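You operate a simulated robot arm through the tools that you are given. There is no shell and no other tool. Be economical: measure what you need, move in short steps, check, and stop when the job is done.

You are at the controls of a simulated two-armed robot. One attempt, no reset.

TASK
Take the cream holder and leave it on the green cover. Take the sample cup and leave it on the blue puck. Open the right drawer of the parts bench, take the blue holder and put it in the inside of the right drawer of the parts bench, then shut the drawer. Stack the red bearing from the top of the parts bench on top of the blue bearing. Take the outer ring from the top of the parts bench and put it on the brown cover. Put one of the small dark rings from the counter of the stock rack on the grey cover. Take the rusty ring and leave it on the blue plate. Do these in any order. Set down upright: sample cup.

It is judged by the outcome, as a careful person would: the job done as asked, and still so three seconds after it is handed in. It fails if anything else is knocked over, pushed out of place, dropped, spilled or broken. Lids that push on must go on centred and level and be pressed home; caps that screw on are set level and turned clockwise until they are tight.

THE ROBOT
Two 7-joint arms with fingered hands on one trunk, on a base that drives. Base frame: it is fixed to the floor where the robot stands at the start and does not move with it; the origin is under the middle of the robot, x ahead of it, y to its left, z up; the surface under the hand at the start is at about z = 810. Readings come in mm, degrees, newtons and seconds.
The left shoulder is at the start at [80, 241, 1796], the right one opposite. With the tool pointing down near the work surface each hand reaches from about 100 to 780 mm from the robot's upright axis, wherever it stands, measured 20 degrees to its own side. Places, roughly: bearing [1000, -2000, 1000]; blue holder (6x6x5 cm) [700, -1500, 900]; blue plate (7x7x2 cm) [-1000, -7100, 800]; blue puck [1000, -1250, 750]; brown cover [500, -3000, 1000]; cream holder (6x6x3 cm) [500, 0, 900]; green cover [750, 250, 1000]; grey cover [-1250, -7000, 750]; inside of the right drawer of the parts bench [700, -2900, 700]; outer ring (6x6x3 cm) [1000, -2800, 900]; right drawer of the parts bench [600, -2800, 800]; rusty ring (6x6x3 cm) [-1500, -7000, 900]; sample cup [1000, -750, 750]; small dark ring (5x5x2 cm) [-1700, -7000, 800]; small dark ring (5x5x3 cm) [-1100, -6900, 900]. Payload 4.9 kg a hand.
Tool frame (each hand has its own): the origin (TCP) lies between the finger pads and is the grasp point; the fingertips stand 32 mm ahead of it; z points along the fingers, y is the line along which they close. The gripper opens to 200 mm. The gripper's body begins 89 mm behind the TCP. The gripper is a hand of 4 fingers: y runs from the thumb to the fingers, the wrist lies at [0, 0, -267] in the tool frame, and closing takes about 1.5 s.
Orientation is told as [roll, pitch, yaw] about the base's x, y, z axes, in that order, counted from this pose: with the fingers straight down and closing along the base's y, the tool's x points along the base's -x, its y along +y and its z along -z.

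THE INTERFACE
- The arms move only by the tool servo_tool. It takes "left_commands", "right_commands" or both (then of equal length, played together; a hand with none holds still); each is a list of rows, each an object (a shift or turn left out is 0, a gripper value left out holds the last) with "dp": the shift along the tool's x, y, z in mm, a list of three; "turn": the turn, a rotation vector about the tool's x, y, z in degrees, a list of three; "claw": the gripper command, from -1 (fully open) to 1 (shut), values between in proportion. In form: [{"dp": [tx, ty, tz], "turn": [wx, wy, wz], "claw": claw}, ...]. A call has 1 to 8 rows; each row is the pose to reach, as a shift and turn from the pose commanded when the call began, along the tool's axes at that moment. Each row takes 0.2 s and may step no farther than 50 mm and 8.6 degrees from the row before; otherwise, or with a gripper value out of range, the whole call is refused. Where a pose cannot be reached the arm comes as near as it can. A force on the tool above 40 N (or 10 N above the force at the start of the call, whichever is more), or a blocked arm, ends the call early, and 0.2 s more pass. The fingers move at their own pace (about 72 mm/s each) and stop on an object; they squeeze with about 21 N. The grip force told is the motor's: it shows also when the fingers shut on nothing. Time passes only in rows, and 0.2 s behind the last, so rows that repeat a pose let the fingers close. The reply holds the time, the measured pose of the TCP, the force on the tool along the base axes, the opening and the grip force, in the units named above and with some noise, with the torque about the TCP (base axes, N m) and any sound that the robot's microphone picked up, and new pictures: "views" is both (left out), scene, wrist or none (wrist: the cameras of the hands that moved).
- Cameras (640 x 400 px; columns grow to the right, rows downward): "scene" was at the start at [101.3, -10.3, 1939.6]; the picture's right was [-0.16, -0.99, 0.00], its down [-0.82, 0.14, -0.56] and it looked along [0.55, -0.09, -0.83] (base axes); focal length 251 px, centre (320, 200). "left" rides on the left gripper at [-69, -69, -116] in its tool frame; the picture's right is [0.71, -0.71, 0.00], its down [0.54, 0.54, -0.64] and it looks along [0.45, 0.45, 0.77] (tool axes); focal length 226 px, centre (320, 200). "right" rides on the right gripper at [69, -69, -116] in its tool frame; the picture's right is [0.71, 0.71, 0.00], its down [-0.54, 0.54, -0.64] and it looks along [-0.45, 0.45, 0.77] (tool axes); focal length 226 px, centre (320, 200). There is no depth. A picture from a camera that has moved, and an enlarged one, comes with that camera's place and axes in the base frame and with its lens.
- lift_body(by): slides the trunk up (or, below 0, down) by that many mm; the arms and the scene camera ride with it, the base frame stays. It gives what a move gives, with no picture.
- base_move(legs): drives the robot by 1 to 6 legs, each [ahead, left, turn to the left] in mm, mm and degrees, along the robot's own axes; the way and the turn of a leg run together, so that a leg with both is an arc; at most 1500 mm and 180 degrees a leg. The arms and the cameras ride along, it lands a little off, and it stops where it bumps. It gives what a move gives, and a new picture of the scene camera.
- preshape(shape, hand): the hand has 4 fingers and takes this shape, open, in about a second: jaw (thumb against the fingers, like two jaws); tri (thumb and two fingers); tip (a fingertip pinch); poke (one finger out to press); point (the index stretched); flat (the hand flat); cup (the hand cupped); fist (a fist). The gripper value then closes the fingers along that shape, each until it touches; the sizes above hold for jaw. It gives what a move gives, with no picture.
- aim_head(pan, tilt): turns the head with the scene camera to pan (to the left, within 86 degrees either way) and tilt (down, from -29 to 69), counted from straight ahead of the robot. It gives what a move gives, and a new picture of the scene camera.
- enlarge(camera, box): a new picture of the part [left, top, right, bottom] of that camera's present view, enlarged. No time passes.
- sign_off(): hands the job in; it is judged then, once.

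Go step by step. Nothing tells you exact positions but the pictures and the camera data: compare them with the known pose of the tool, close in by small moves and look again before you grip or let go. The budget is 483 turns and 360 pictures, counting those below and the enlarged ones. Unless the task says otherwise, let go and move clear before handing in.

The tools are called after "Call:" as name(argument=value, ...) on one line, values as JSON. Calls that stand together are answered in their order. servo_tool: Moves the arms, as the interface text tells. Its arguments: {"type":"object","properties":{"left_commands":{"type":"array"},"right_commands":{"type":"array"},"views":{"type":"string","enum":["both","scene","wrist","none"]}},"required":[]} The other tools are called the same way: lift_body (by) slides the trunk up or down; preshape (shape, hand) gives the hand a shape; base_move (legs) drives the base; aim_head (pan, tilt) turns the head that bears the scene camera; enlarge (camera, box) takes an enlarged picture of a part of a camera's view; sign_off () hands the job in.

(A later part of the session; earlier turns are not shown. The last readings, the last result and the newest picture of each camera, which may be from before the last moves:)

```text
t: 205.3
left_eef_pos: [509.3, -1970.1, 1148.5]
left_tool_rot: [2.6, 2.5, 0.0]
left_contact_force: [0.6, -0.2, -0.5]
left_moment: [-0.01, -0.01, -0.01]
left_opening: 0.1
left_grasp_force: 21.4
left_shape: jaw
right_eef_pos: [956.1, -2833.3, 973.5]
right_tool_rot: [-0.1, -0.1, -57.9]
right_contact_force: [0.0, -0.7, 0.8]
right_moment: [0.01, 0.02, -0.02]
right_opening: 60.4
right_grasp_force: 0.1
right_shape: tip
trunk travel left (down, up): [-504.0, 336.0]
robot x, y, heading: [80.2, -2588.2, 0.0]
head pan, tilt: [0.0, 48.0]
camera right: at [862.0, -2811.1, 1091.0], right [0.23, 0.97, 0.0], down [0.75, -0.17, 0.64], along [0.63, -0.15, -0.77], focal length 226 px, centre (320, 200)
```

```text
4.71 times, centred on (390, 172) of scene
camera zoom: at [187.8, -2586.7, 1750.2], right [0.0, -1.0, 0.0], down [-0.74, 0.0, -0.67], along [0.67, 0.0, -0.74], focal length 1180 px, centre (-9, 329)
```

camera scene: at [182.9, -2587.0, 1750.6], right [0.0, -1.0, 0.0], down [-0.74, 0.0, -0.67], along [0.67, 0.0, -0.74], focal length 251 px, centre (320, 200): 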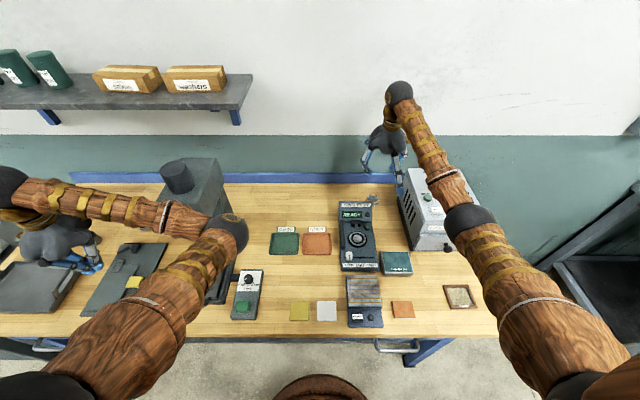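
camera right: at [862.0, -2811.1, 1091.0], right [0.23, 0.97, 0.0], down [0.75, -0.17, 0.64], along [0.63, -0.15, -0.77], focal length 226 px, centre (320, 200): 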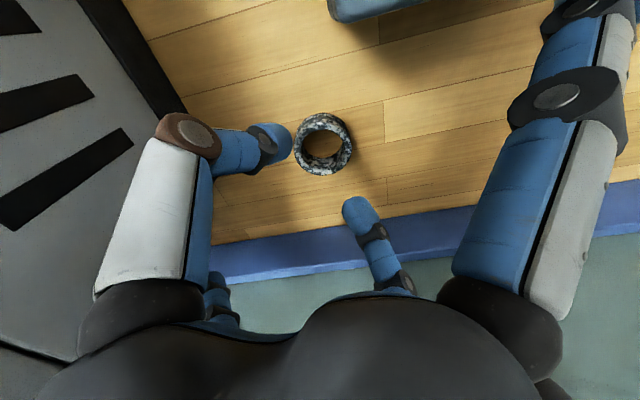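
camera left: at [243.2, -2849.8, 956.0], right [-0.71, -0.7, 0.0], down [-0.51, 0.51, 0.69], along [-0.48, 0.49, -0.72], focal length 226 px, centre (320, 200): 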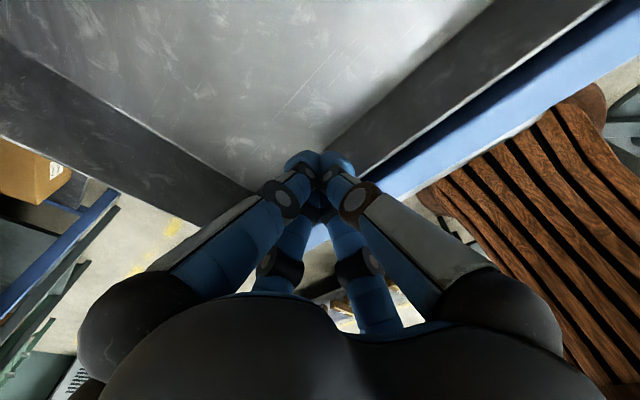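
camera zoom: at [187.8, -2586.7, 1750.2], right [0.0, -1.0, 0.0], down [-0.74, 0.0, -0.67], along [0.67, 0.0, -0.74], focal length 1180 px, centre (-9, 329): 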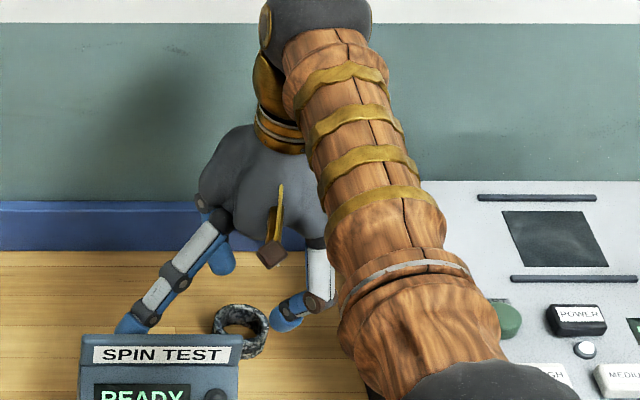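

Aligned with no contact. Descending to z≈923.

Call:
servo_tool(right_commands=[{"dp": [2, 1, 15]}, {"dp": [2, 1, 28]}, {"dp": [2, 1, 40]}, {"dp": [2, 1, 50]}, {"dp": [2, 1, 50]}], views="wrist")

Call:
enlarge(camera="right", box=[200, 60, 440, 260])

```text
t: 206.1
left_eef_pos: [510.1, -1971.3, 1147.7]
left_tool_rot: [2.4, 2.4, 0.0]
left_contact_force: [0.3, 0.2, 0.5]
left_moment: [-0.03, -0.02, 0.0]
left_opening: 0.0
left_grasp_force: 21.2
left_shape: jaw
right_eef_pos: [960.2, -2833.8, 947.7]
right_tool_rot: [0.8, -0.4, -58.4]
right_contact_force: [2.8, -5.7, 22.1]
right_moment: [3.27, 2.11, 0.01]
right_opening: 60.4
right_grasp_force: 0.0
right_shape: tip
trunk travel left (down, up): [-504.0, 336.0]
robot x, y, heading: [75.0, -2591.0, -0.1]
head pan, tilt: [0.0, 48.0]
stopped in row 4 (right hand): the force on the tool passed its limit at 48 N (the readings are from after the stop); the commanded pose is now the measured one
camera right: at [863.8, -2811.7, 1063.6], right [0.23, 0.97, 0.01], down [0.74, -0.18, 0.65], along [0.64, -0.15, -0.76], focal length 226 px, centre (320, 200)
```

right: 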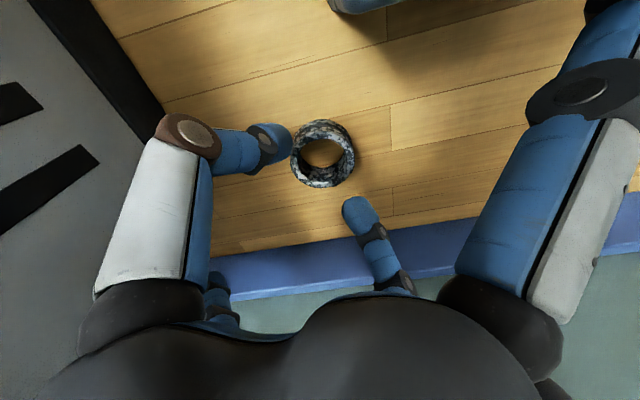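

```text
2.00 times, centred on (320, 160) of right
camera zoom: at [863.8, -2811.7, 1063.6], right [0.23, 0.97, 0.01], down [0.74, -0.18, 0.65], along [0.64, -0.15, -0.76], focal length 452 px, centre (320, 280)
```

zoom: 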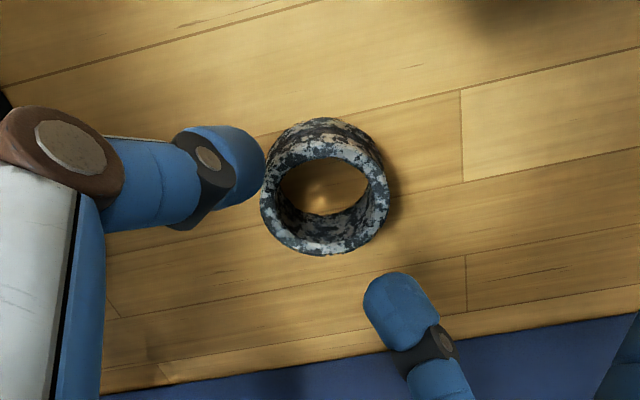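

The long spread finger landed on the tester's top edge. I'll lift and tilt the hand 11° about the pinch axis to raise that finger, then descend again.

Call:
servo_tool(right_commands=[{"dp": [1, -2, -25]}, {"dp": [1, -2, -40]}, {"dp": [1, -2, -40], "turn": [0, 6, 0]}, {"dp": [1, -2, -40], "turn": [0, 12, 0]}, {"dp": [1, -2, -40], "turn": [0, 12, 0]}], views="wrist")

Call:
enlarge(camera="right", box=[200, 60, 440, 260])

Call:
enlarge(camera="scene", box=[330, 130, 450, 215])

```text
t: 207.3
left_eef_pos: [510.3, -1972.1, 1147.3]
left_tool_rot: [2.6, 2.4, 0.1]
left_contact_force: [0.2, 0.5, 0.0]
left_moment: [-0.01, -0.02, -0.02]
left_opening: 0.0
left_grasp_force: 21.2
left_shape: jaw
right_eef_pos: [956.9, -2833.1, 983.4]
right_tool_rot: [0.4, 11.8, -58.1]
right_contact_force: [0.0, 0.9, 0.3]
right_moment: [-0.02, 0.02, -0.02]
right_opening: 60.3
right_grasp_force: 0.2
right_shape: tip
trunk travel left (down, up): [-504.0, 336.0]
robot x, y, heading: [76.0, -2591.3, 0.1]
head pan, tilt: [0.0, 48.0]
camera right: at [874.2, -2833.3, 1111.6], right [0.24, 0.96, 0.15], down [0.8, -0.28, 0.52], along [0.54, 0.0, -0.84], focal length 226 px, centre (320, 200)
```

right: 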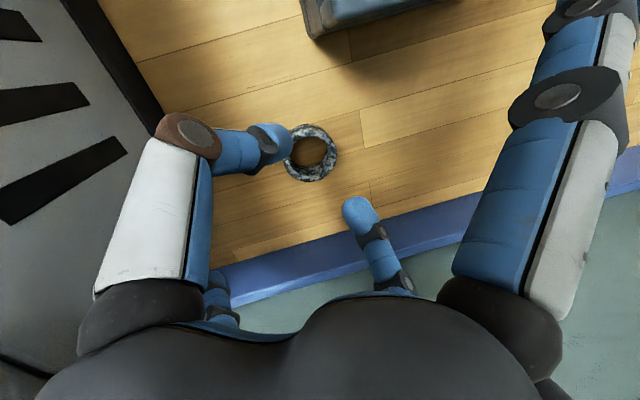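

```text
2.00 times, centred on (320, 160) of right
camera zoom: at [874.2, -2833.3, 1111.6], right [0.24, 0.96, 0.15], down [0.8, -0.28, 0.52], along [0.54, 0.0, -0.84], focal length 452 px, centre (320, 280)
```

zoom: 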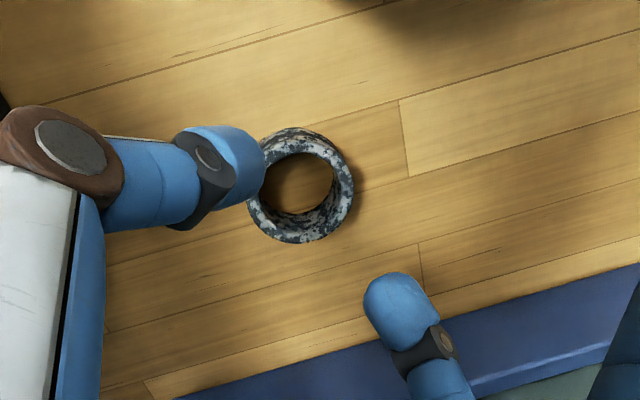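

```text
4.71 times, centred on (390, 172) of scene
camera zoom: at [186.7, -2586.8, 1750.3], right [0.0, -1.0, 0.0], down [-0.74, 0.0, -0.67], along [0.67, 0.0, -0.74], focal length 1180 px, centre (-9, 329)
```

zoom: 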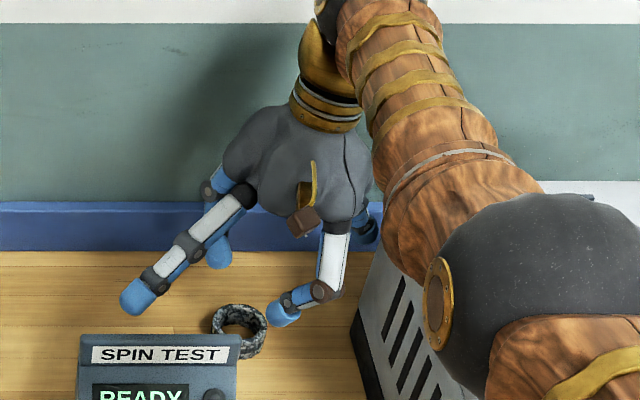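

The long finger is now well above the tester. Descending vertically.

Call:
servo_tool(right_commands=[{"dp": [-6, -1, 15]}, {"dp": [-10, -1, 30]}, {"dp": [-12.5, -1, 45]}, {"dp": [-15, -1, 57]}, {"dp": [-15, -1, 57]}], views="wrist")

Call:
enlarge(camera="right", box=[200, 60, 440, 260])

```text
t: 208.5
left_eef_pos: [509.1, -1970.9, 1150.4]
left_tool_rot: [2.6, 2.4, 0.0]
left_contact_force: [0.6, -0.6, 0.0]
left_moment: [0.02, -0.01, 0.04]
left_opening: 0.1
left_grasp_force: 21.3
left_shape: jaw
right_eef_pos: [942.2, -2834.4, 934.6]
right_tool_rot: [1.0, 11.6, -58.2]
right_contact_force: [10.1, -3.5, 28.8]
right_moment: [1.49, -0.25, -0.15]
right_opening: 64.2
right_grasp_force: 0.0
right_shape: tip
right hand out of reach, approached as far as the arm can: row 1, 2, 3, 4, 5
trunk travel left (down, up): [-504.0, 336.0]
robot x, y, heading: [75.9, -2586.7, -0.1]
head pan, tilt: [0.0, 48.0]
camera right: at [859.5, -2835.1, 1062.2], right [0.24, 0.96, 0.15], down [0.8, -0.28, 0.53], along [0.55, 0.0, -0.83], focal length 226 px, centre (320, 200)
```

right: 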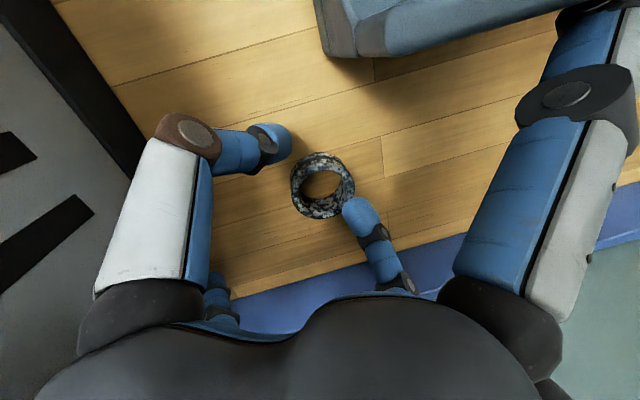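

```text
2.00 times, centred on (320, 160) of right
camera zoom: at [859.5, -2835.1, 1062.2], right [0.24, 0.96, 0.15], down [0.8, -0.28, 0.53], along [0.55, 0.0, -0.83], focal length 452 px, centre (320, 280)
```

zoom: 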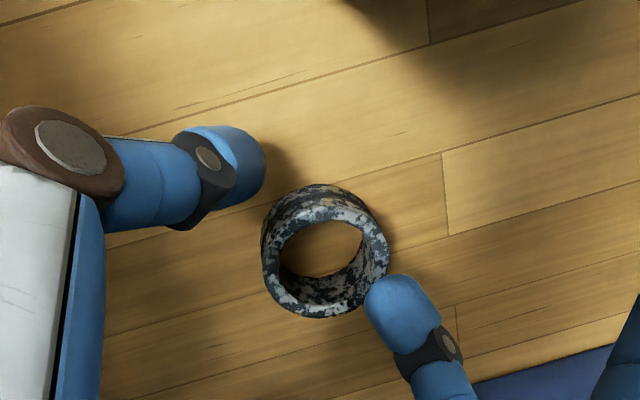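

Reach limit pulled the hand back. I'll lift, and drive the base 60 mm closer.

Call:
servo_tool(right_commands=[{"dp": [4, 0, -20]}, {"dp": [12, 0, -60]}, {"dp": [16, 0, -80]}, {"dp": [16, 0, -80]}], views="none")

Call:
base_move(legs=[[60, 0, 0]])

Call:
enlarge(camera="right", box=[0, 0, 640, 400])

```text
t: 209.5
left_eef_pos: [511.9, -1972.5, 1148.0]
left_tool_rot: [2.5, 2.5, 0.0]
left_contact_force: [0.1, -0.1, 0.7]
left_moment: [0.0, 0.04, -0.01]
left_opening: 0.1
left_grasp_force: 21.0
left_shape: jaw
right_eef_pos: [961.0, -2836.5, 1004.8]
right_tool_rot: [0.4, 12.0, -58.3]
right_contact_force: [0.4, 0.6, -1.4]
right_moment: [-0.01, -0.02, 0.01]
right_opening: 60.4
right_grasp_force: 0.0
right_shape: tip
right hand out of reach, approached as far as the arm can: row 1, 2, 3, 4
trunk travel left (down, up): [-504.0, 336.0]
robot x, y, heading: [75.3, -2587.7, -0.2]
head pan, tilt: [0.0, 48.0]
```

```text
t: 210.5
left_eef_pos: [570.9, -1974.6, 1151.6]
left_tool_rot: [2.9, 2.2, 0.0]
left_contact_force: [0.3, -0.4, 0.4]
left_moment: [0.03, 0.05, 0.01]
left_opening: 0.0
left_grasp_force: 21.3
left_shape: jaw
right_eef_pos: [1018.9, -2838.7, 1008.9]
right_tool_rot: [0.4, 12.1, -58.3]
right_contact_force: [-9.0, 1.4, 1.9]
right_moment: [-0.05, 0.03, -0.62]
right_opening: 59.6
right_grasp_force: 0.1
right_shape: tip
trunk travel left (down, up): [-504.0, 336.0]
robot x, y, heading: [137.5, -2586.6, 0.0]
head pan, tilt: [0.0, 48.0]
camera scene: at [244.0, -2591.6, 1750.9], right [0.0, -1.0, 0.0], down [-0.74, 0.0, -0.67], along [0.67, 0.0, -0.74], focal length 251 px, centre (320, 200)
```

scene: 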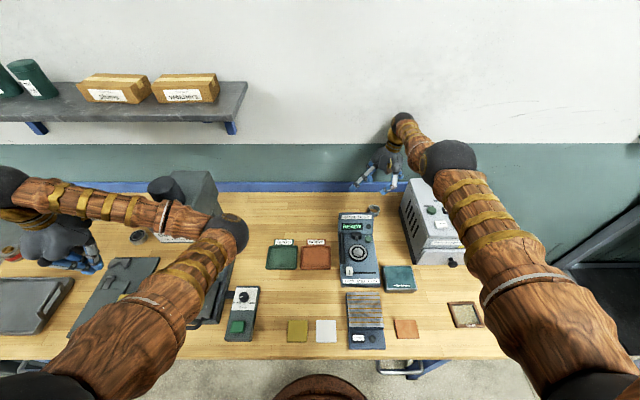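

```text
1.00 times, centred on (320, 200) of right (not enlarged: the box is as wide or as high as the picture)
camera zoom: at [937.5, -2841.0, 1136.5], right [0.24, 0.96, 0.15], down [0.81, -0.28, 0.52], along [0.54, 0.0, -0.84], focal length 226 px, centre (320, 200)
```

zoom: 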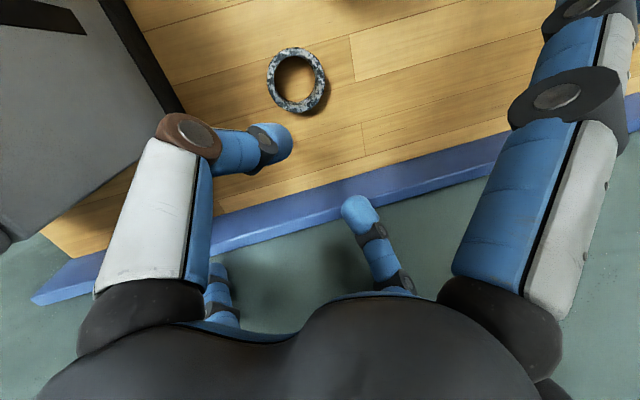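

Call:
servo_tool(right_commands=[{"dp": [16, -25, 3.5]}, {"dp": [33, -50.5, 7]}, {"dp": [33, -50.5, 7]}], views="wrist")

Call:
enlarge(camera="right", box=[200, 60, 440, 260])

```text
t: 211.3
left_eef_pos: [570.4, -1975.3, 1152.2]
left_tool_rot: [2.8, 2.2, -0.1]
left_contact_force: [-0.4, 0.5, 0.1]
left_moment: [0.02, 0.0, -0.04]
left_opening: 0.3
left_grasp_force: 21.0
left_shape: jaw
right_eef_pos: [1015.3, -2843.1, 994.4]
right_tool_rot: [0.4, 12.1, -58.3]
right_contact_force: [-3.4, 0.3, 0.2]
right_moment: [-0.04, 0.08, -0.33]
right_opening: 59.9
right_grasp_force: 0.2
right_shape: tip
right hand out of reach, approached as far as the arm can: row 1, 2, 3
trunk travel left (down, up): [-504.0, 336.0]
robot x, y, heading: [136.3, -2589.5, -0.5]
head pan, tilt: [0.0, 48.0]
camera right: at [933.2, -2843.1, 1123.0], right [0.24, 0.96, 0.15], down [0.81, -0.28, 0.52], along [0.54, 0.0, -0.84], focal length 226 px, centre (320, 200)
```

right: 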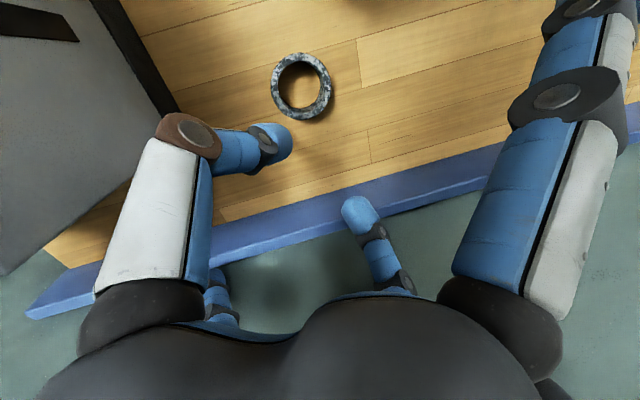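

```text
2.00 times, centred on (320, 160) of right
camera zoom: at [933.2, -2843.1, 1123.0], right [0.24, 0.96, 0.15], down [0.81, -0.28, 0.52], along [0.54, 0.0, -0.84], focal length 452 px, centre (320, 280)
```

zoom: 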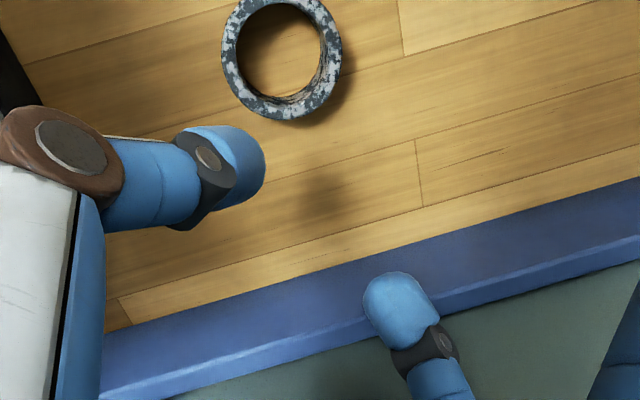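

The tilted pose is beyond the wrist's range. I'll go back to level, use yaw −66° (which clears tester and oven by my measurements), and back the base a little.

Call:
base_move(legs=[[-50, 0, 0]])

Call:
servo_tool(right_commands=[{"dp": [0, 0, -10], "turn": [0, -6, 0]}, {"dp": [0, 0, -20], "turn": [0, -12, 0]}, {"dp": [0, 0, -20], "turn": [0, -12, 0]}], views="none")

```text
t: 212.2
left_eef_pos: [532.7, -1973.3, 1146.1]
left_tool_rot: [2.7, 2.8, -0.3]
left_contact_force: [2.1, -0.7, -1.2]
left_moment: [0.0, 0.11, 0.02]
left_opening: 0.0
left_grasp_force: 20.6
left_shape: jaw
right_eef_pos: [974.2, -2839.9, 984.3]
right_tool_rot: [-0.2, 12.3, -58.5]
right_contact_force: [1.4, 0.6, -0.3]
right_moment: [0.01, 0.1, 0.01]
right_opening: 59.9
right_grasp_force: 0.1
right_shape: tip
trunk travel left (down, up): [-504.0, 336.0]
robot x, y, heading: [89.0, -2586.2, -0.1]
head pan, tilt: [0.0, 48.0]
camera scene: at [212.1, -2587.9, 1749.0], right [0.0, -1.0, 0.0], down [-0.75, 0.0, -0.66], along [0.66, 0.0, -0.75], focal length 251 px, centre (320, 200)
```

scene: 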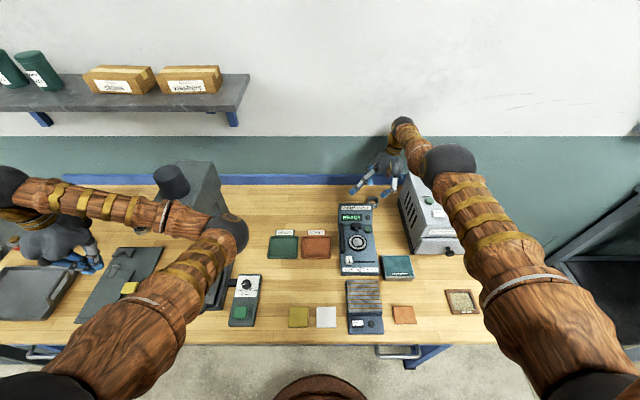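

```text
t: 213.0
left_eef_pos: [525.2, -1973.4, 1148.9]
left_tool_rot: [2.7, 2.3, -0.3]
left_contact_force: [-0.2, -0.8, 0.0]
left_moment: [0.03, -0.01, -0.01]
left_opening: 0.1
left_grasp_force: 20.7
left_shape: jaw
right_eef_pos: [1003.8, -2844.6, 1003.8]
right_tool_rot: [0.1, 0.1, -58.4]
right_contact_force: [0.0, -0.1, 0.4]
right_moment: [-0.01, -0.04, -0.02]
right_opening: 60.1
right_grasp_force: 0.0
right_shape: tip
right hand out of reach, approached as far as the arm can: row 1, 2, 3
trunk travel left (down, up): [-504.0, 336.0]
robot x, y, heading: [92.1, -2591.2, -0.0]
head pan, tilt: [0.0, 48.0]
```

Call:
servo_tool(right_commands=[{"dp": [17, -17, 0], "turn": [0, 0, 3.5]}, {"dp": [35, -35, 0], "turn": [0, 0, 7.5]}, {"dp": [35, -35, 0], "turn": [0, 0, 7.5]}], views="wrist")

Call:
enlarge(camera="right", box=[200, 60, 440, 260])

```text
t: 213.8
left_eef_pos: [524.8, -1973.5, 1149.0]
left_tool_rot: [2.6, 2.5, -0.2]
left_contact_force: [0.0, -0.3, -0.8]
left_moment: [0.04, -0.01, -0.03]
left_opening: 0.0
left_grasp_force: 21.2
left_shape: jaw
right_eef_pos: [998.8, -2834.9, 991.9]
right_tool_rot: [0.2, 0.2, -65.9]
right_contact_force: [-0.1, -0.5, -0.1]
right_moment: [0.02, 0.0, -0.03]
right_opening: 60.0
right_grasp_force: 0.0
right_shape: tip
right hand out of reach, approached as far as the arm can: row 1, 2, 3
trunk travel left (down, up): [-504.0, 336.0]
robot x, y, heading: [90.7, -2588.1, 0.1]
head pan, tilt: [0.0, 48.0]
camera right: at [909.1, -2801.3, 1108.9], right [0.36, 0.93, 0.0], down [0.72, -0.28, 0.64], along [0.6, -0.23, -0.77], focal length 226 px, centre (320, 200)
```

right: 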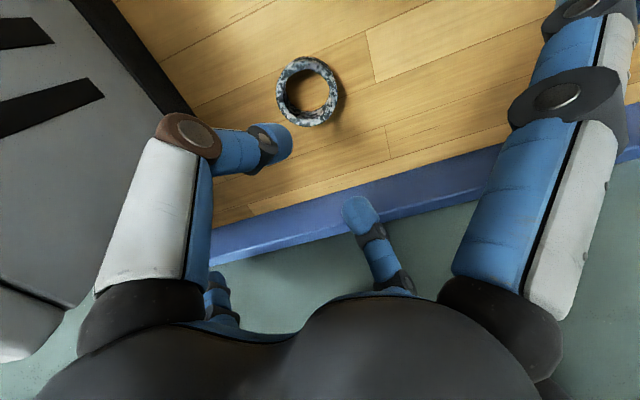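

```text
2.00 times, centred on (320, 160) of right
camera zoom: at [909.1, -2801.3, 1108.9], right [0.36, 0.93, 0.0], down [0.72, -0.28, 0.64], along [0.6, -0.23, -0.77], focal length 452 px, centre (320, 280)
```

zoom: 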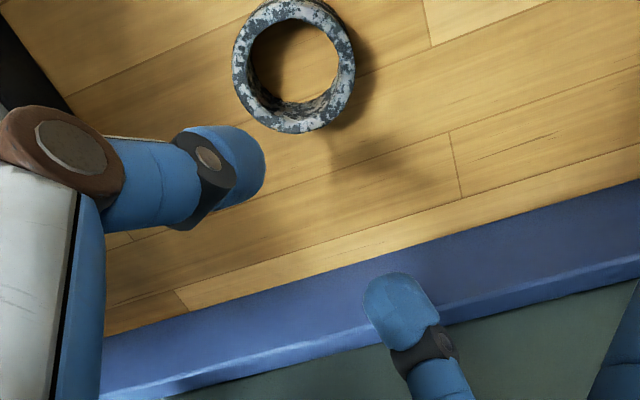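

The commanded pose is lagging beyond reach; I'll pull it back further until the arm follows.

Call:
servo_tool(right_commands=[{"dp": [12, -27, 0]}, {"dp": [24, -55, 0]}, {"dp": [24, -55, 0]}], views="none")

```text
t: 214.6
left_eef_pos: [525.9, -1972.9, 1148.0]
left_tool_rot: [2.6, 2.4, -0.2]
left_contact_force: [0.2, -0.9, -0.7]
left_moment: [0.04, 0.01, 0.0]
left_opening: 0.0
left_grasp_force: 21.2
left_shape: jaw
right_eef_pos: [997.4, -2833.6, 978.0]
right_tool_rot: [0.1, 0.2, -65.9]
right_contact_force: [-0.7, -0.4, 0.2]
right_moment: [0.0, -0.01, 0.0]
right_opening: 59.8
right_grasp_force: 0.1
right_shape: tip
right hand out of reach, approached as far as the arm can: row 1, 2, 3
trunk travel left (down, up): [-504.0, 336.0]
robot x, y, heading: [92.4, -2589.5, 0.0]
head pan, tilt: [0.0, 48.0]
```

Call:
servo_tool(right_commands=[{"dp": [0, 0, -40]}, {"dp": [0, 0, -80]}, {"dp": [0, 0, -120]}, {"dp": [0, 0, -160]}, {"dp": [0, 0, -160]}], views="scene")

```text
t: 215.8
left_eef_pos: [523.0, -1973.1, 1149.0]
left_tool_rot: [2.6, 2.3, -0.2]
left_contact_force: [-0.2, -0.2, 0.7]
left_moment: [0.01, 0.03, -0.04]
left_opening: 0.3
left_grasp_force: 20.7
left_shape: jaw
right_eef_pos: [1024.0, -2833.6, 1137.6]
right_tool_rot: [-0.1, 0.2, -66.0]
right_contact_force: [-20.3, -0.3, -3.5]
right_moment: [-0.07, -0.46, 0.59]
right_opening: 54.3
right_grasp_force: 0.0
right_shape: tip
right hand out of reach, approached as far as the arm can: row 1, 2, 3, 4, 5
trunk travel left (down, up): [-504.0, 336.0]
robot x, y, heading: [93.2, -2588.0, 0.1]
head pan, tilt: [0.0, 48.0]
camera scene: at [196.6, -2588.1, 1750.5], right [0.0, -1.0, 0.0], down [-0.74, 0.0, -0.67], along [0.67, 0.0, -0.74], focal length 251 px, centre (320, 200)
```

scene: 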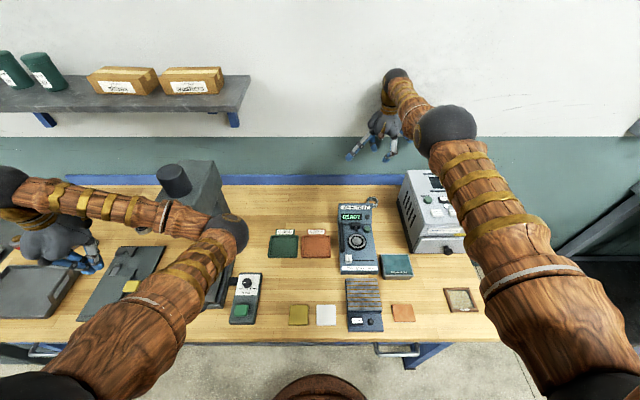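

The arm is straightened out and leaning on the wall. Backing the base off 200 mm to relieve it.

Call:
base_move(legs=[[-220, 0, 0]])

Call:
servo_tool(right_commands=[{"dp": [0, 0, 0], "turn": [0, 0, -8]}, {"dp": [10, -30, 0], "turn": [0, 0, -16]}, {"dp": [20, -60, 0], "turn": [0, 0, -24]}, {"dp": [20, -90, 0], "turn": [0, 0, -32]}], views="scene")

```text
t: 217.5
left_eef_pos: [308.9, -1972.3, 1148.0]
left_tool_rot: [2.6, 2.5, 0.0]
left_contact_force: [-0.2, -0.4, -0.1]
left_moment: [0.0, 0.04, 0.02]
left_opening: 0.1
left_grasp_force: 21.2
left_shape: jaw
right_eef_pos: [812.0, -2831.9, 1133.8]
right_tool_rot: [0.0, 0.2, -65.8]
right_contact_force: [0.8, -1.3, -1.1]
right_moment: [0.0, 0.03, 0.0]
right_opening: 60.2
right_grasp_force: 0.0
right_shape: tip
trunk travel left (down, up): [-504.0, 336.0]
robot x, y, heading: [-129.4, -2589.7, 0.2]
head pan, tilt: [0.0, 48.0]
camera scene: at [-14.4, -2587.4, 1749.8], right [0.0, -1.0, 0.0], down [-0.75, 0.0, -0.67], along [0.67, 0.0, -0.75], focal length 251 px, centre (320, 200)
```

scene: 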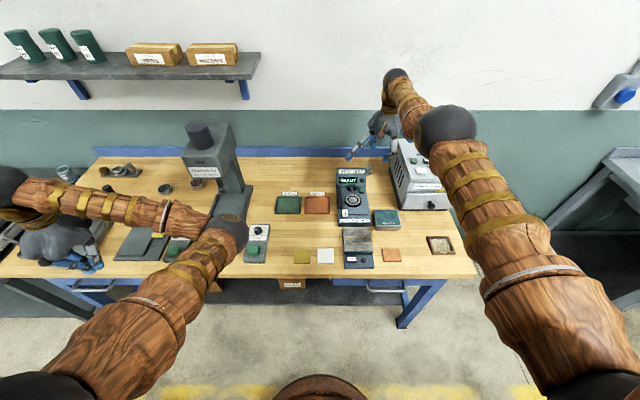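

```text
t: 218.5
left_eef_pos: [305.3, -1972.8, 1148.7]
left_tool_rot: [2.6, 2.3, -0.1]
left_contact_force: [-0.8, -0.2, 0.5]
left_moment: [0.03, -0.02, -0.02]
left_opening: 0.1
left_grasp_force: 21.1
left_shape: jaw
right_eef_pos: [808.4, -2851.2, 1132.9]
right_tool_rot: [0.0, 0.3, -34.6]
right_contact_force: [-0.2, 0.1, 0.7]
right_moment: [0.03, 0.01, -0.04]
right_opening: 60.4
right_grasp_force: 0.1
right_shape: tip
right hand out of reach, approached as far as the arm can: row 2, 3, 4
trunk travel left (down, up): [-504.0, 336.0]
robot x, y, heading: [-129.4, -2588.6, 0.1]
head pan, tilt: [0.0, 48.0]
camera scene: at [-18.9, -2588.4, 1750.3], right [0.0, -1.0, 0.0], down [-0.74, 0.0, -0.67], along [0.67, 0.0, -0.74], focal length 251 px, centre (320, 200)
```

scene: 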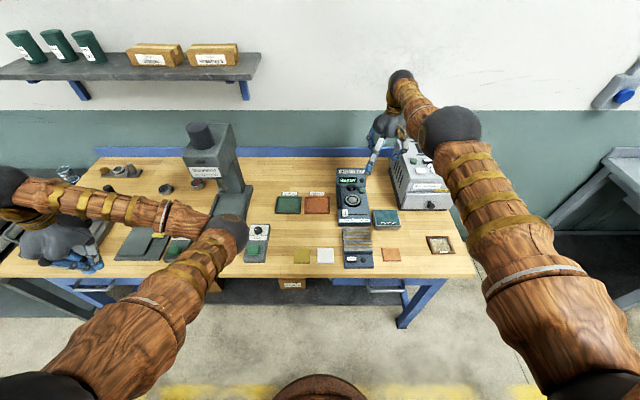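

Call:
servo_tool(right_commands=[{"dp": [30, -20, 15]}, {"dp": [60, -40, 30]}, {"dp": [90, -60, 45]}, {"dp": [120, -80, 60]}, {"dp": [150, -100, 70]}, {"dp": [180, -120, 70]}, {"dp": [200, -140, 70]}], views="scene")

```text
t: 219.7
left_eef_pos: [301.3, -1969.9, 1149.4]
left_tool_rot: [2.4, 2.2, 0.0]
left_contact_force: [-0.2, 0.0, 0.3]
left_moment: [0.01, 0.04, 0.01]
left_opening: 0.0
left_grasp_force: 20.9
left_shape: jaw
right_eef_pos: [800.4, -2846.3, 1061.9]
right_tool_rot: [0.7, -1.2, -33.4]
right_contact_force: [-14.2, 10.3, 29.6]
right_moment: [-3.11, -4.41, -0.06]
right_opening: 60.3
right_grasp_force: 0.1
right_shape: tip
right hand out of reach, approached as far as the arm can: row 1, 2, 3, 4, 5
trunk travel left (down, up): [-504.0, 336.0]
robot x, y, heading: [-129.9, -2589.1, 0.2]
head pan, tilt: [0.0, 48.0]
stopped in row 5 (right hand): the force on the tool passed its limit at 82 N (the readings are from after the stop); the commanded pose is now the measured one
camera scene: at [-25.1, -2585.0, 1750.9], right [0.0, -1.0, 0.0], down [-0.74, 0.0, -0.67], along [0.67, 0.0, -0.74], focal length 251 px, centre (320, 200)
```

scene: 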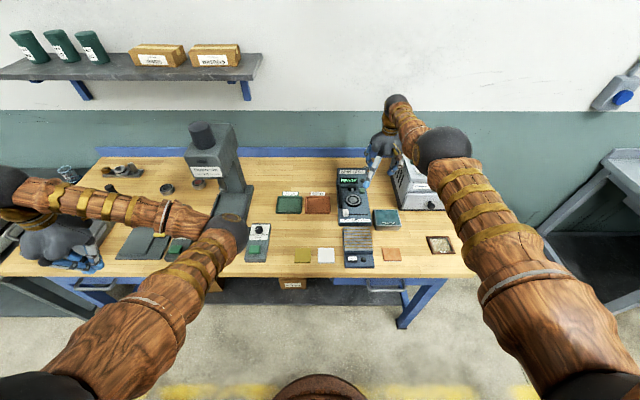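

Contact with the oven; the command is now reset to the measured pose. Raising straight up first.

Call:
servo_tool(right_commands=[{"dp": [0, 0, -20]}, {"dp": [0, 0, -50]}, {"dp": [0, 0, -80]}, {"dp": [0, 0, -80]}], views="none")

Call:
base_move(legs=[[-250, 0, 0]])

Call:
servo_tool(right_commands=[{"dp": [30, 0, 0]}, {"dp": [60, 0, 0]}, {"dp": [90, 0, 20]}, {"dp": [120, 0, 40]}, {"dp": [150, 0, 60]}], views="scene")

```text
t: 220.7
left_eef_pos: [306.4, -1971.6, 1149.5]
left_tool_rot: [2.6, 2.4, 0.0]
left_contact_force: [0.3, 0.2, -0.3]
left_moment: [0.0, 0.05, 0.0]
left_opening: 0.0
left_grasp_force: 21.0
left_shape: jaw
right_eef_pos: [812.2, -2850.9, 1130.3]
right_tool_rot: [0.3, -0.4, -33.6]
right_contact_force: [0.4, -0.3, 0.3]
right_moment: [-0.02, 0.02, -0.02]
right_opening: 60.1
right_grasp_force: 0.2
right_shape: tip
right hand out of reach, approached as far as the arm can: row 2, 3, 4
trunk travel left (down, up): [-504.0, 336.0]
robot x, y, heading: [-129.0, -2590.3, 0.1]
head pan, tilt: [0.0, 48.0]
```

```text
t: 222.5
left_eef_pos: [51.2, -1972.6, 1147.1]
left_tool_rot: [2.5, 2.5, 0.0]
left_contact_force: [0.4, -0.3, 1.1]
left_moment: [-0.04, 0.04, -0.01]
left_opening: 0.2
left_grasp_force: 21.0
left_shape: jaw
right_eef_pos: [558.4, -2852.2, 1129.3]
right_tool_rot: [0.3, -0.4, -33.5]
right_contact_force: [0.4, -0.6, -0.8]
right_moment: [0.01, 0.02, 0.0]
right_opening: 60.1
right_grasp_force: 0.1
right_shape: tip
trunk travel left (down, up): [-504.0, 336.0]
robot x, y, heading: [-386.1, -2588.3, 0.1]
head pan, tilt: [0.0, 48.0]
camera scene: at [-271.6, -2587.6, 1750.0], right [0.0, -1.0, 0.0], down [-0.74, 0.0, -0.67], along [0.67, 0.0, -0.74], focal length 251 px, centre (320, 200)
```

scene: 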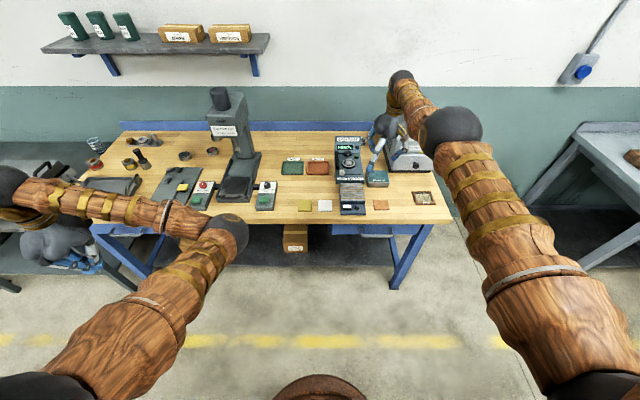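

```text
t: 223.7
left_eef_pos: [50.2, -1971.3, 1147.9]
left_tool_rot: [2.5, 2.4, 0.0]
left_contact_force: [-0.7, 0.0, -0.1]
left_moment: [-0.02, 0.03, 0.02]
left_opening: 0.0
left_grasp_force: 20.6
left_shape: jaw
right_eef_pos: [541.7, -2766.4, 1050.8]
right_tool_rot: [0.2, -0.2, -33.5]
right_contact_force: [0.5, -0.4, 1.0]
right_moment: [0.01, 0.06, 0.03]
right_opening: 60.1
right_grasp_force: 0.0
right_shape: tip
right hand out of reach, approached as far as the arm can: row 1, 2, 3, 4, 5
trunk travel left (down, up): [-504.0, 336.0]
robot x, y, heading: [-383.8, -2587.3, 0.2]
head pan, tilt: [0.0, 48.0]
camera scene: at [-273.1, -2586.7, 1750.2], right [0.0, -1.0, 0.0], down [-0.74, 0.0, -0.67], along [0.67, 0.0, -0.74], focal length 251 px, centre (320, 200)
```

scene: 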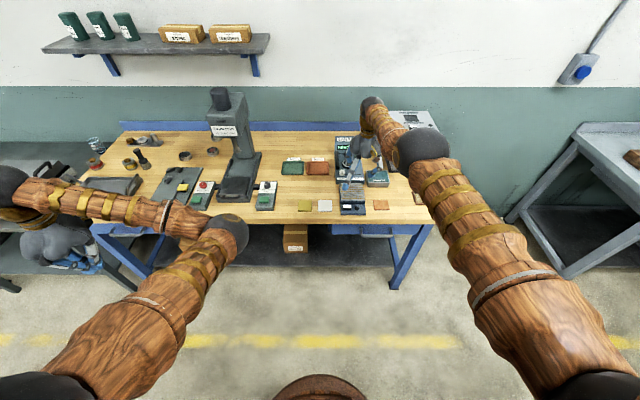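

The arm appears stuck on a joint limit. I'll rotate the hand back to yaw 0 here and move it outward to the right, to free the joints.

Call:
servo_tool(right_commands=[{"turn": [0, 0, -8]}, {"turn": [0, 0, -16]}, {"dp": [0, -20, -20], "turn": [0, 0, -24]}, {"dp": [0, -40, -40], "turn": [0, 0, -32]}, {"dp": [0, -80, -60], "turn": [0, 0, -33]}, {"dp": [0, -120, -60], "turn": [0, 0, -33]}], views="none")

Call:
servo_tool(right_commands=[{"dp": [40, 0, 0]}, {"dp": [80, 0, 0]}, {"dp": [120, 0, 0]}, {"dp": [160, 0, 0]}, {"dp": [200, 0, 0]}], views="scene")

```text
t: 225.1
left_eef_pos: [48.9, -1973.1, 1149.5]
left_tool_rot: [2.7, 2.4, -0.1]
left_contact_force: [0.2, -0.4, 0.7]
left_moment: [0.01, -0.03, -0.01]
left_opening: 0.0
left_grasp_force: 21.6
left_shape: jaw
right_eef_pos: [549.6, -2866.1, 1099.1]
right_tool_rot: [0.2, -0.2, -0.4]
right_contact_force: [-0.6, 0.5, -0.5]
right_moment: [0.0, 0.01, -0.02]
right_opening: 60.3
right_grasp_force: 0.0
right_shape: tip
right hand out of reach, approached as far as the arm can: row 3, 4, 5, 6
trunk travel left (down, up): [-504.0, 336.0]
robot x, y, heading: [-386.5, -2591.1, 0.1]
head pan, tilt: [0.0, 48.0]
```

```text
t: 226.3
left_eef_pos: [49.8, -1972.1, 1149.1]
left_tool_rot: [2.6, 2.4, 0.0]
left_contact_force: [0.1, 0.6, -0.6]
left_moment: [-0.02, 0.0, -0.01]
left_opening: 0.0
left_grasp_force: 21.4
left_shape: jaw
right_eef_pos: [547.9, -2868.6, 1087.7]
right_tool_rot: [0.1, -0.5, -0.5]
right_contact_force: [0.0, 0.0, -0.3]
right_moment: [0.04, -0.02, 0.0]
right_opening: 59.9
right_grasp_force: 0.1
right_shape: tip
right hand out of reach, approached as far as the arm can: row 1, 2, 3, 4, 5
trunk travel left (down, up): [-504.0, 336.0]
robot x, y, heading: [-383.0, -2593.3, 0.1]
head pan, tilt: [0.0, 48.0]
camera scene: at [-274.2, -2588.2, 1750.2], right [0.0, -1.0, 0.0], down [-0.74, 0.0, -0.67], along [0.67, 0.0, -0.74], focal length 251 px, centre (320, 200)
```

scene: 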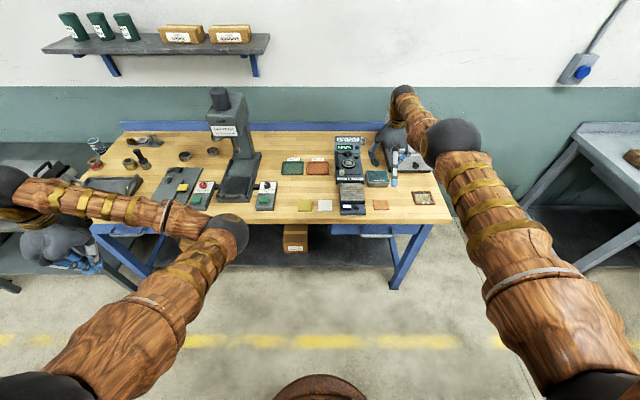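

I'll back away further and try stretching outward then swinging down to bring the elbow back into its normal bend.

Call:
base_move(legs=[[-180, 0, 0]])

Call:
servo_tool(right_commands=[{"dp": [-50, 0, 0]}, {"dp": [-100, 0, 0]}, {"dp": [-150, 0, 0]}, {"dp": [-200, 0, 0]}, {"dp": [-250, 0, 0]}, {"dp": [-300, 0, 0]}, {"dp": [-300, 0, 0]}], views="none")

Call:
servo_tool(right_commands=[{"dp": [0, 0, 45]}, {"dp": [0, 0, 90]}, {"dp": [30, 0, 130]}, {"dp": [60, 0, 170]}, {"dp": [90, 0, 200]}, {"dp": [130, 0, 220]}, {"dp": [175, 0, 230]}, {"dp": [220, 0, 230]}], views="scene")

```text
t: 227.8
left_eef_pos: [-123.5, -1974.6, 1148.3]
left_tool_rot: [2.7, 2.6, -0.3]
left_contact_force: [1.5, -0.3, -0.1]
left_moment: [0.02, 0.06, 0.02]
left_opening: 0.0
left_grasp_force: 21.3
left_shape: jaw
right_eef_pos: [373.4, -2871.1, 1083.4]
right_tool_rot: [0.1, -0.2, -0.7]
right_contact_force: [0.8, 0.4, -0.7]
right_moment: [-0.01, 0.04, 0.0]
right_opening: 59.8
right_grasp_force: 0.1
right_shape: tip
trunk travel left (down, up): [-504.0, 336.0]
robot x, y, heading: [-564.3, -2591.3, -0.3]
head pan, tilt: [0.0, 48.0]
camera scene: at [-447.3, -2588.0, 1749.8], right [0.0, -1.0, 0.0], down [-0.75, 0.0, -0.67], along [0.67, 0.0, -0.75], focal length 251 px, centre (320, 200)
```

scene: 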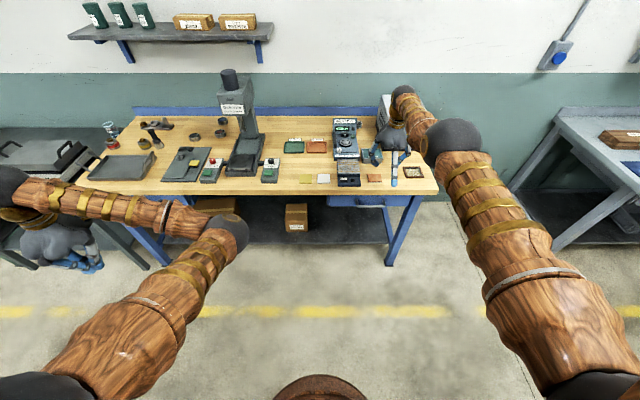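

```text
t: 229.4
left_eef_pos: [-124.3, -1974.4, 1149.3]
left_tool_rot: [2.5, 2.3, -0.2]
left_contact_force: [0.3, -0.7, -0.7]
left_moment: [0.0, 0.0, -0.01]
left_opening: 0.0
left_grasp_force: 20.8
left_shape: jaw
right_eef_pos: [376.3, -2870.8, 1111.7]
right_tool_rot: [0.1, -0.5, -0.7]
right_contact_force: [-0.7, 0.1, -0.1]
right_moment: [-0.03, -0.01, 0.01]
right_opening: 59.9
right_grasp_force: 0.1
right_shape: tip
right hand out of reach, approached as far as the arm can: row 1, 2, 3, 4, 5, 6, 7
trunk travel left (down, up): [-504.0, 336.0]
robot x, y, heading: [-566.7, -2589.5, 0.0]
head pan, tilt: [0.0, 48.0]
```

```text
t: 231.2
left_eef_pos: [-126.1, -1973.2, 1149.8]
left_tool_rot: [2.6, 2.3, -0.3]
left_contact_force: [1.1, -1.0, 0.3]
left_moment: [0.02, -0.04, 0.01]
left_opening: 0.0
left_grasp_force: 21.2
left_shape: jaw
right_eef_pos: [155.8, -2853.2, 885.9]
right_tool_rot: [0.0, -0.6, -0.7]
right_contact_force: [1.0, 0.2, 0.3]
right_moment: [0.01, 0.0, 0.02]
right_opening: 60.0
right_grasp_force: 0.2
right_shape: tip
right hand out of reach, approached as far as the arm can: row 1, 2
trunk travel left (down, up): [-504.0, 336.0]
robot x, y, heading: [-562.6, -2590.3, -0.0]
head pan, tilt: [0.0, 48.0]
camera scene: at [-454.3, -2588.0, 1750.5], right [0.0, -1.0, 0.0], down [-0.74, 0.0, -0.67], along [0.67, 0.0, -0.74], focal length 251 px, centre (320, 200)
```

scene: 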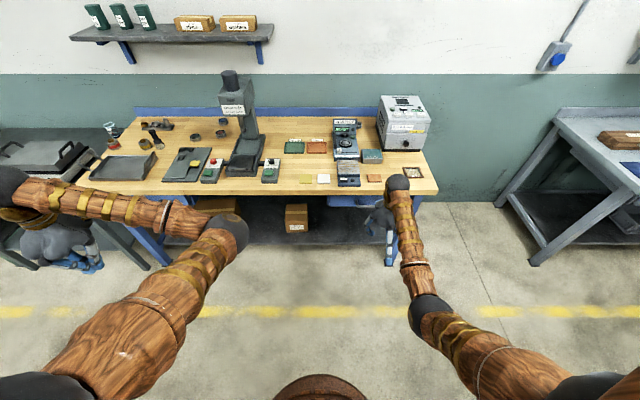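

The elbow is back to normal. New plan for the ring: pinch its wall (thumb inside) at yaw −66°, which shifts the hand clear of tester and oven. First raise and turn the hand.

Call:
servo_tool(right_commands=[{"dp": [0, 0, -45]}, {"dp": [-20, 0, -90]}, {"dp": [-40, 0, -135]}, {"dp": [-60, 0, -175]}, {"dp": [-80, 0, -215], "turn": [0, 0, 8]}, {"dp": [-90, 0, -225], "turn": [0, 0, 16]}, {"dp": [-90, 0, -225], "turn": [0, 0, 24]}, {"dp": [-90, 0, -225], "turn": [0, 0, 32]}], views="none")

Call:
servo_tool(right_commands=[{"turn": [0, 0, 8.5], "claw": 0.62}, {"turn": [0, 0, 17]}, {"turn": [0, 0, 25.5]}, {"turn": [0, 0, 33]}, {"turn": [0, 0, 33]}], views="none")

```text
t: 233.0
left_eef_pos: [-125.5, -1973.6, 1148.3]
left_tool_rot: [2.6, 2.4, -0.2]
left_contact_force: [0.3, 0.1, -0.1]
left_moment: [0.0, 0.01, 0.0]
left_opening: 0.0
left_grasp_force: 20.9
left_shape: jaw
right_eef_pos: [245.4, -2856.3, 1108.6]
right_tool_rot: [0.3, -0.5, -32.8]
right_contact_force: [-0.8, 0.0, -0.1]
right_moment: [-0.01, -0.01, 0.01]
right_opening: 59.9
right_grasp_force: 0.0
right_shape: tip
trunk travel left (down, up): [-504.0, 336.0]
robot x, y, heading: [-561.8, -2586.2, -0.3]
head pan, tilt: [0.0, 48.0]
```

```text
t: 234.2
left_eef_pos: [-125.4, -1974.7, 1148.1]
left_tool_rot: [2.6, 2.4, -0.3]
left_contact_force: [-0.6, 0.1, -0.1]
left_moment: [0.03, 0.0, -0.06]
left_opening: 0.0
left_grasp_force: 20.9
left_shape: jaw
right_eef_pos: [245.1, -2855.7, 1109.4]
right_tool_rot: [0.3, -0.2, -65.8]
right_contact_force: [0.1, -0.2, 0.0]
right_moment: [0.02, -0.01, 0.0]
right_opening: 38.3
right_grasp_force: 0.0
right_shape: tip
trunk travel left (down, up): [-504.0, 336.0]
robot x, y, heading: [-562.0, -2589.5, 0.1]
head pan, tilt: [0.0, 48.0]
```

Call:
servo_tool(right_commands=[{"dp": [14, 6, 0]}, {"dp": [28, 12, 0]}, {"dp": [28, 12, 0]}], views="none")

Call:
base_move(legs=[[680, 0, 0]])

Call:
enlarge(camera="right", box=[0, 0, 640, 400])

```text
t: 235.0
left_eef_pos: [-126.1, -1973.8, 1149.4]
left_tool_rot: [2.6, 2.4, -0.3]
left_contact_force: [0.2, -0.2, 0.0]
left_moment: [0.01, -0.01, 0.0]
left_opening: 0.0
left_grasp_force: 20.8
left_shape: jaw
right_eef_pos: [244.8, -2824.8, 1108.4]
right_tool_rot: [0.5, -0.1, -65.7]
right_contact_force: [0.3, -0.5, 0.4]
right_moment: [0.0, 0.02, 0.01]
right_opening: 38.3
right_grasp_force: 0.1
right_shape: tip
trunk travel left (down, up): [-504.0, 336.0]
robot x, y, heading: [-559.1, -2588.4, -0.0]
head pan, tilt: [0.0, 48.0]
```

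```text
t: 238.7
left_eef_pos: [543.5, -1969.0, 1149.7]
left_tool_rot: [2.6, 2.4, 0.1]
left_contact_force: [-0.4, -0.3, -0.7]
left_moment: [-0.02, 0.0, 0.02]
left_opening: 0.0
left_grasp_force: 20.6
left_shape: jaw
right_eef_pos: [919.7, -2818.5, 1109.2]
right_tool_rot: [0.4, -0.1, -65.3]
right_contact_force: [-0.4, 0.7, 0.1]
right_moment: [-0.01, -0.01, -0.02]
right_opening: 38.2
right_grasp_force: 0.2
right_shape: tip
trunk travel left (down, up): [-504.0, 336.0]
robot x, y, heading: [112.8, -2587.9, 0.3]
head pan, tilt: [0.0, 48.0]
camera scene: at [221.1, -2586.1, 1750.3], right [0.01, -1.0, 0.0], down [-0.74, 0.0, -0.67], along [0.67, 0.0, -0.74], focal length 251 px, centre (320, 200)
```

scene: 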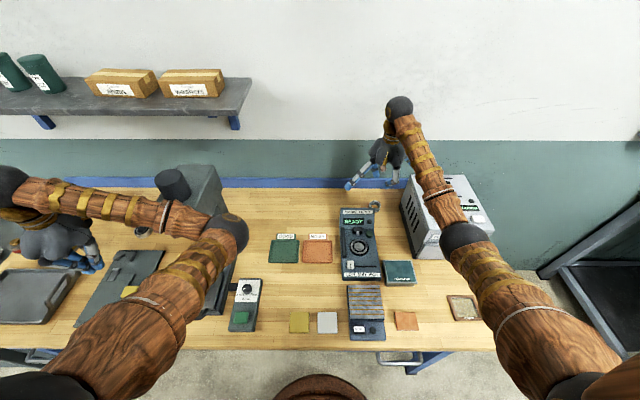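

```text
1.00 times, centred on (320, 200) of right (not enlarged: the box is as wide or as high as the picture)
camera zoom: at [827.7, -2785.3, 1226.5], right [0.35, 0.94, 0.0], down [0.71, -0.27, 0.65], along [0.61, -0.22, -0.76], focal length 226 px, centre (320, 200)
```

zoom: 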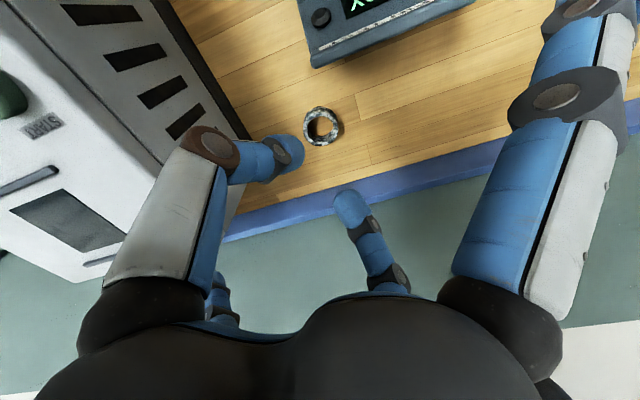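

Ring at [957, -2830]. Moving so the thumb will enter its hole: TCP to [981, -2819], z≈975.

Call:
servo_tool(right_commands=[{"dp": [-8, 18, 20]}, {"dp": [-17, 37, 50]}, {"dp": [-26, 55, 80]}, {"dp": [-26, 55, 110]}, {"dp": [-26, 55, 134]}, {"dp": [-26, 55, 134]}], views="wrist")

Call:
enlarge(camera="right", box=[200, 60, 440, 260])

```text
t: 240.1
left_eef_pos: [544.4, -1968.9, 1148.8]
left_tool_rot: [2.6, 2.4, 0.1]
left_contact_force: [-0.1, 1.0, 0.0]
left_moment: [-0.03, 0.0, -0.02]
left_opening: 0.0
left_grasp_force: 21.1
left_shape: jaw
right_eef_pos: [983.0, -2819.1, 975.9]
right_tool_rot: [0.4, 0.0, -65.3]
right_contact_force: [-0.2, 0.1, 0.0]
right_moment: [0.02, 0.01, 0.0]
right_opening: 38.4
right_grasp_force: 0.1
right_shape: tip
trunk travel left (down, up): [-504.0, 336.0]
robot x, y, heading: [114.7, -2588.9, 0.3]
head pan, tilt: [0.0, 48.0]
camera right: at [890.9, -2787.0, 1093.0], right [0.35, 0.94, 0.0], down [0.71, -0.27, 0.65], along [0.61, -0.22, -0.76], focal length 226 px, centre (320, 200)
```

right: 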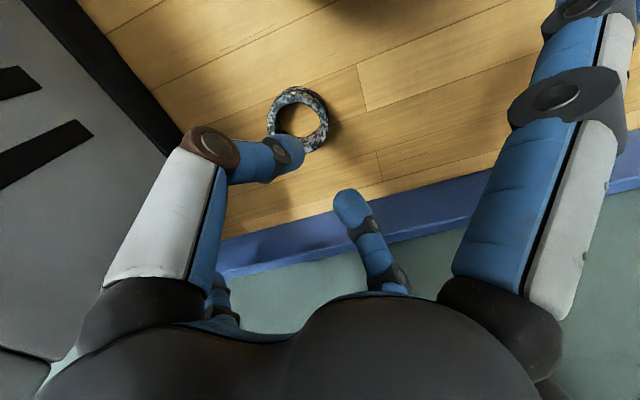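

```text
2.00 times, centred on (320, 160) of right
camera zoom: at [890.9, -2787.0, 1093.0], right [0.35, 0.94, 0.0], down [0.71, -0.27, 0.65], along [0.61, -0.22, -0.76], focal length 452 px, centre (320, 280)
```

zoom: 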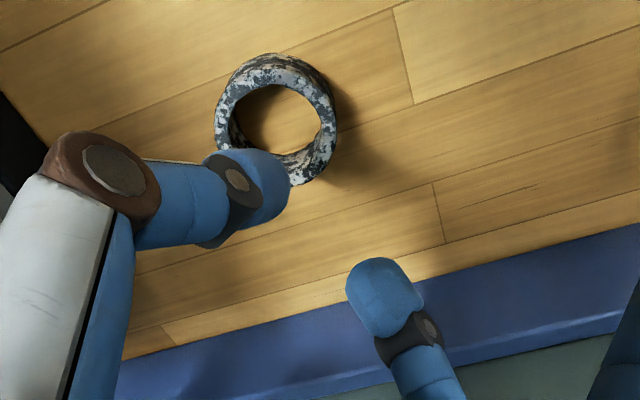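

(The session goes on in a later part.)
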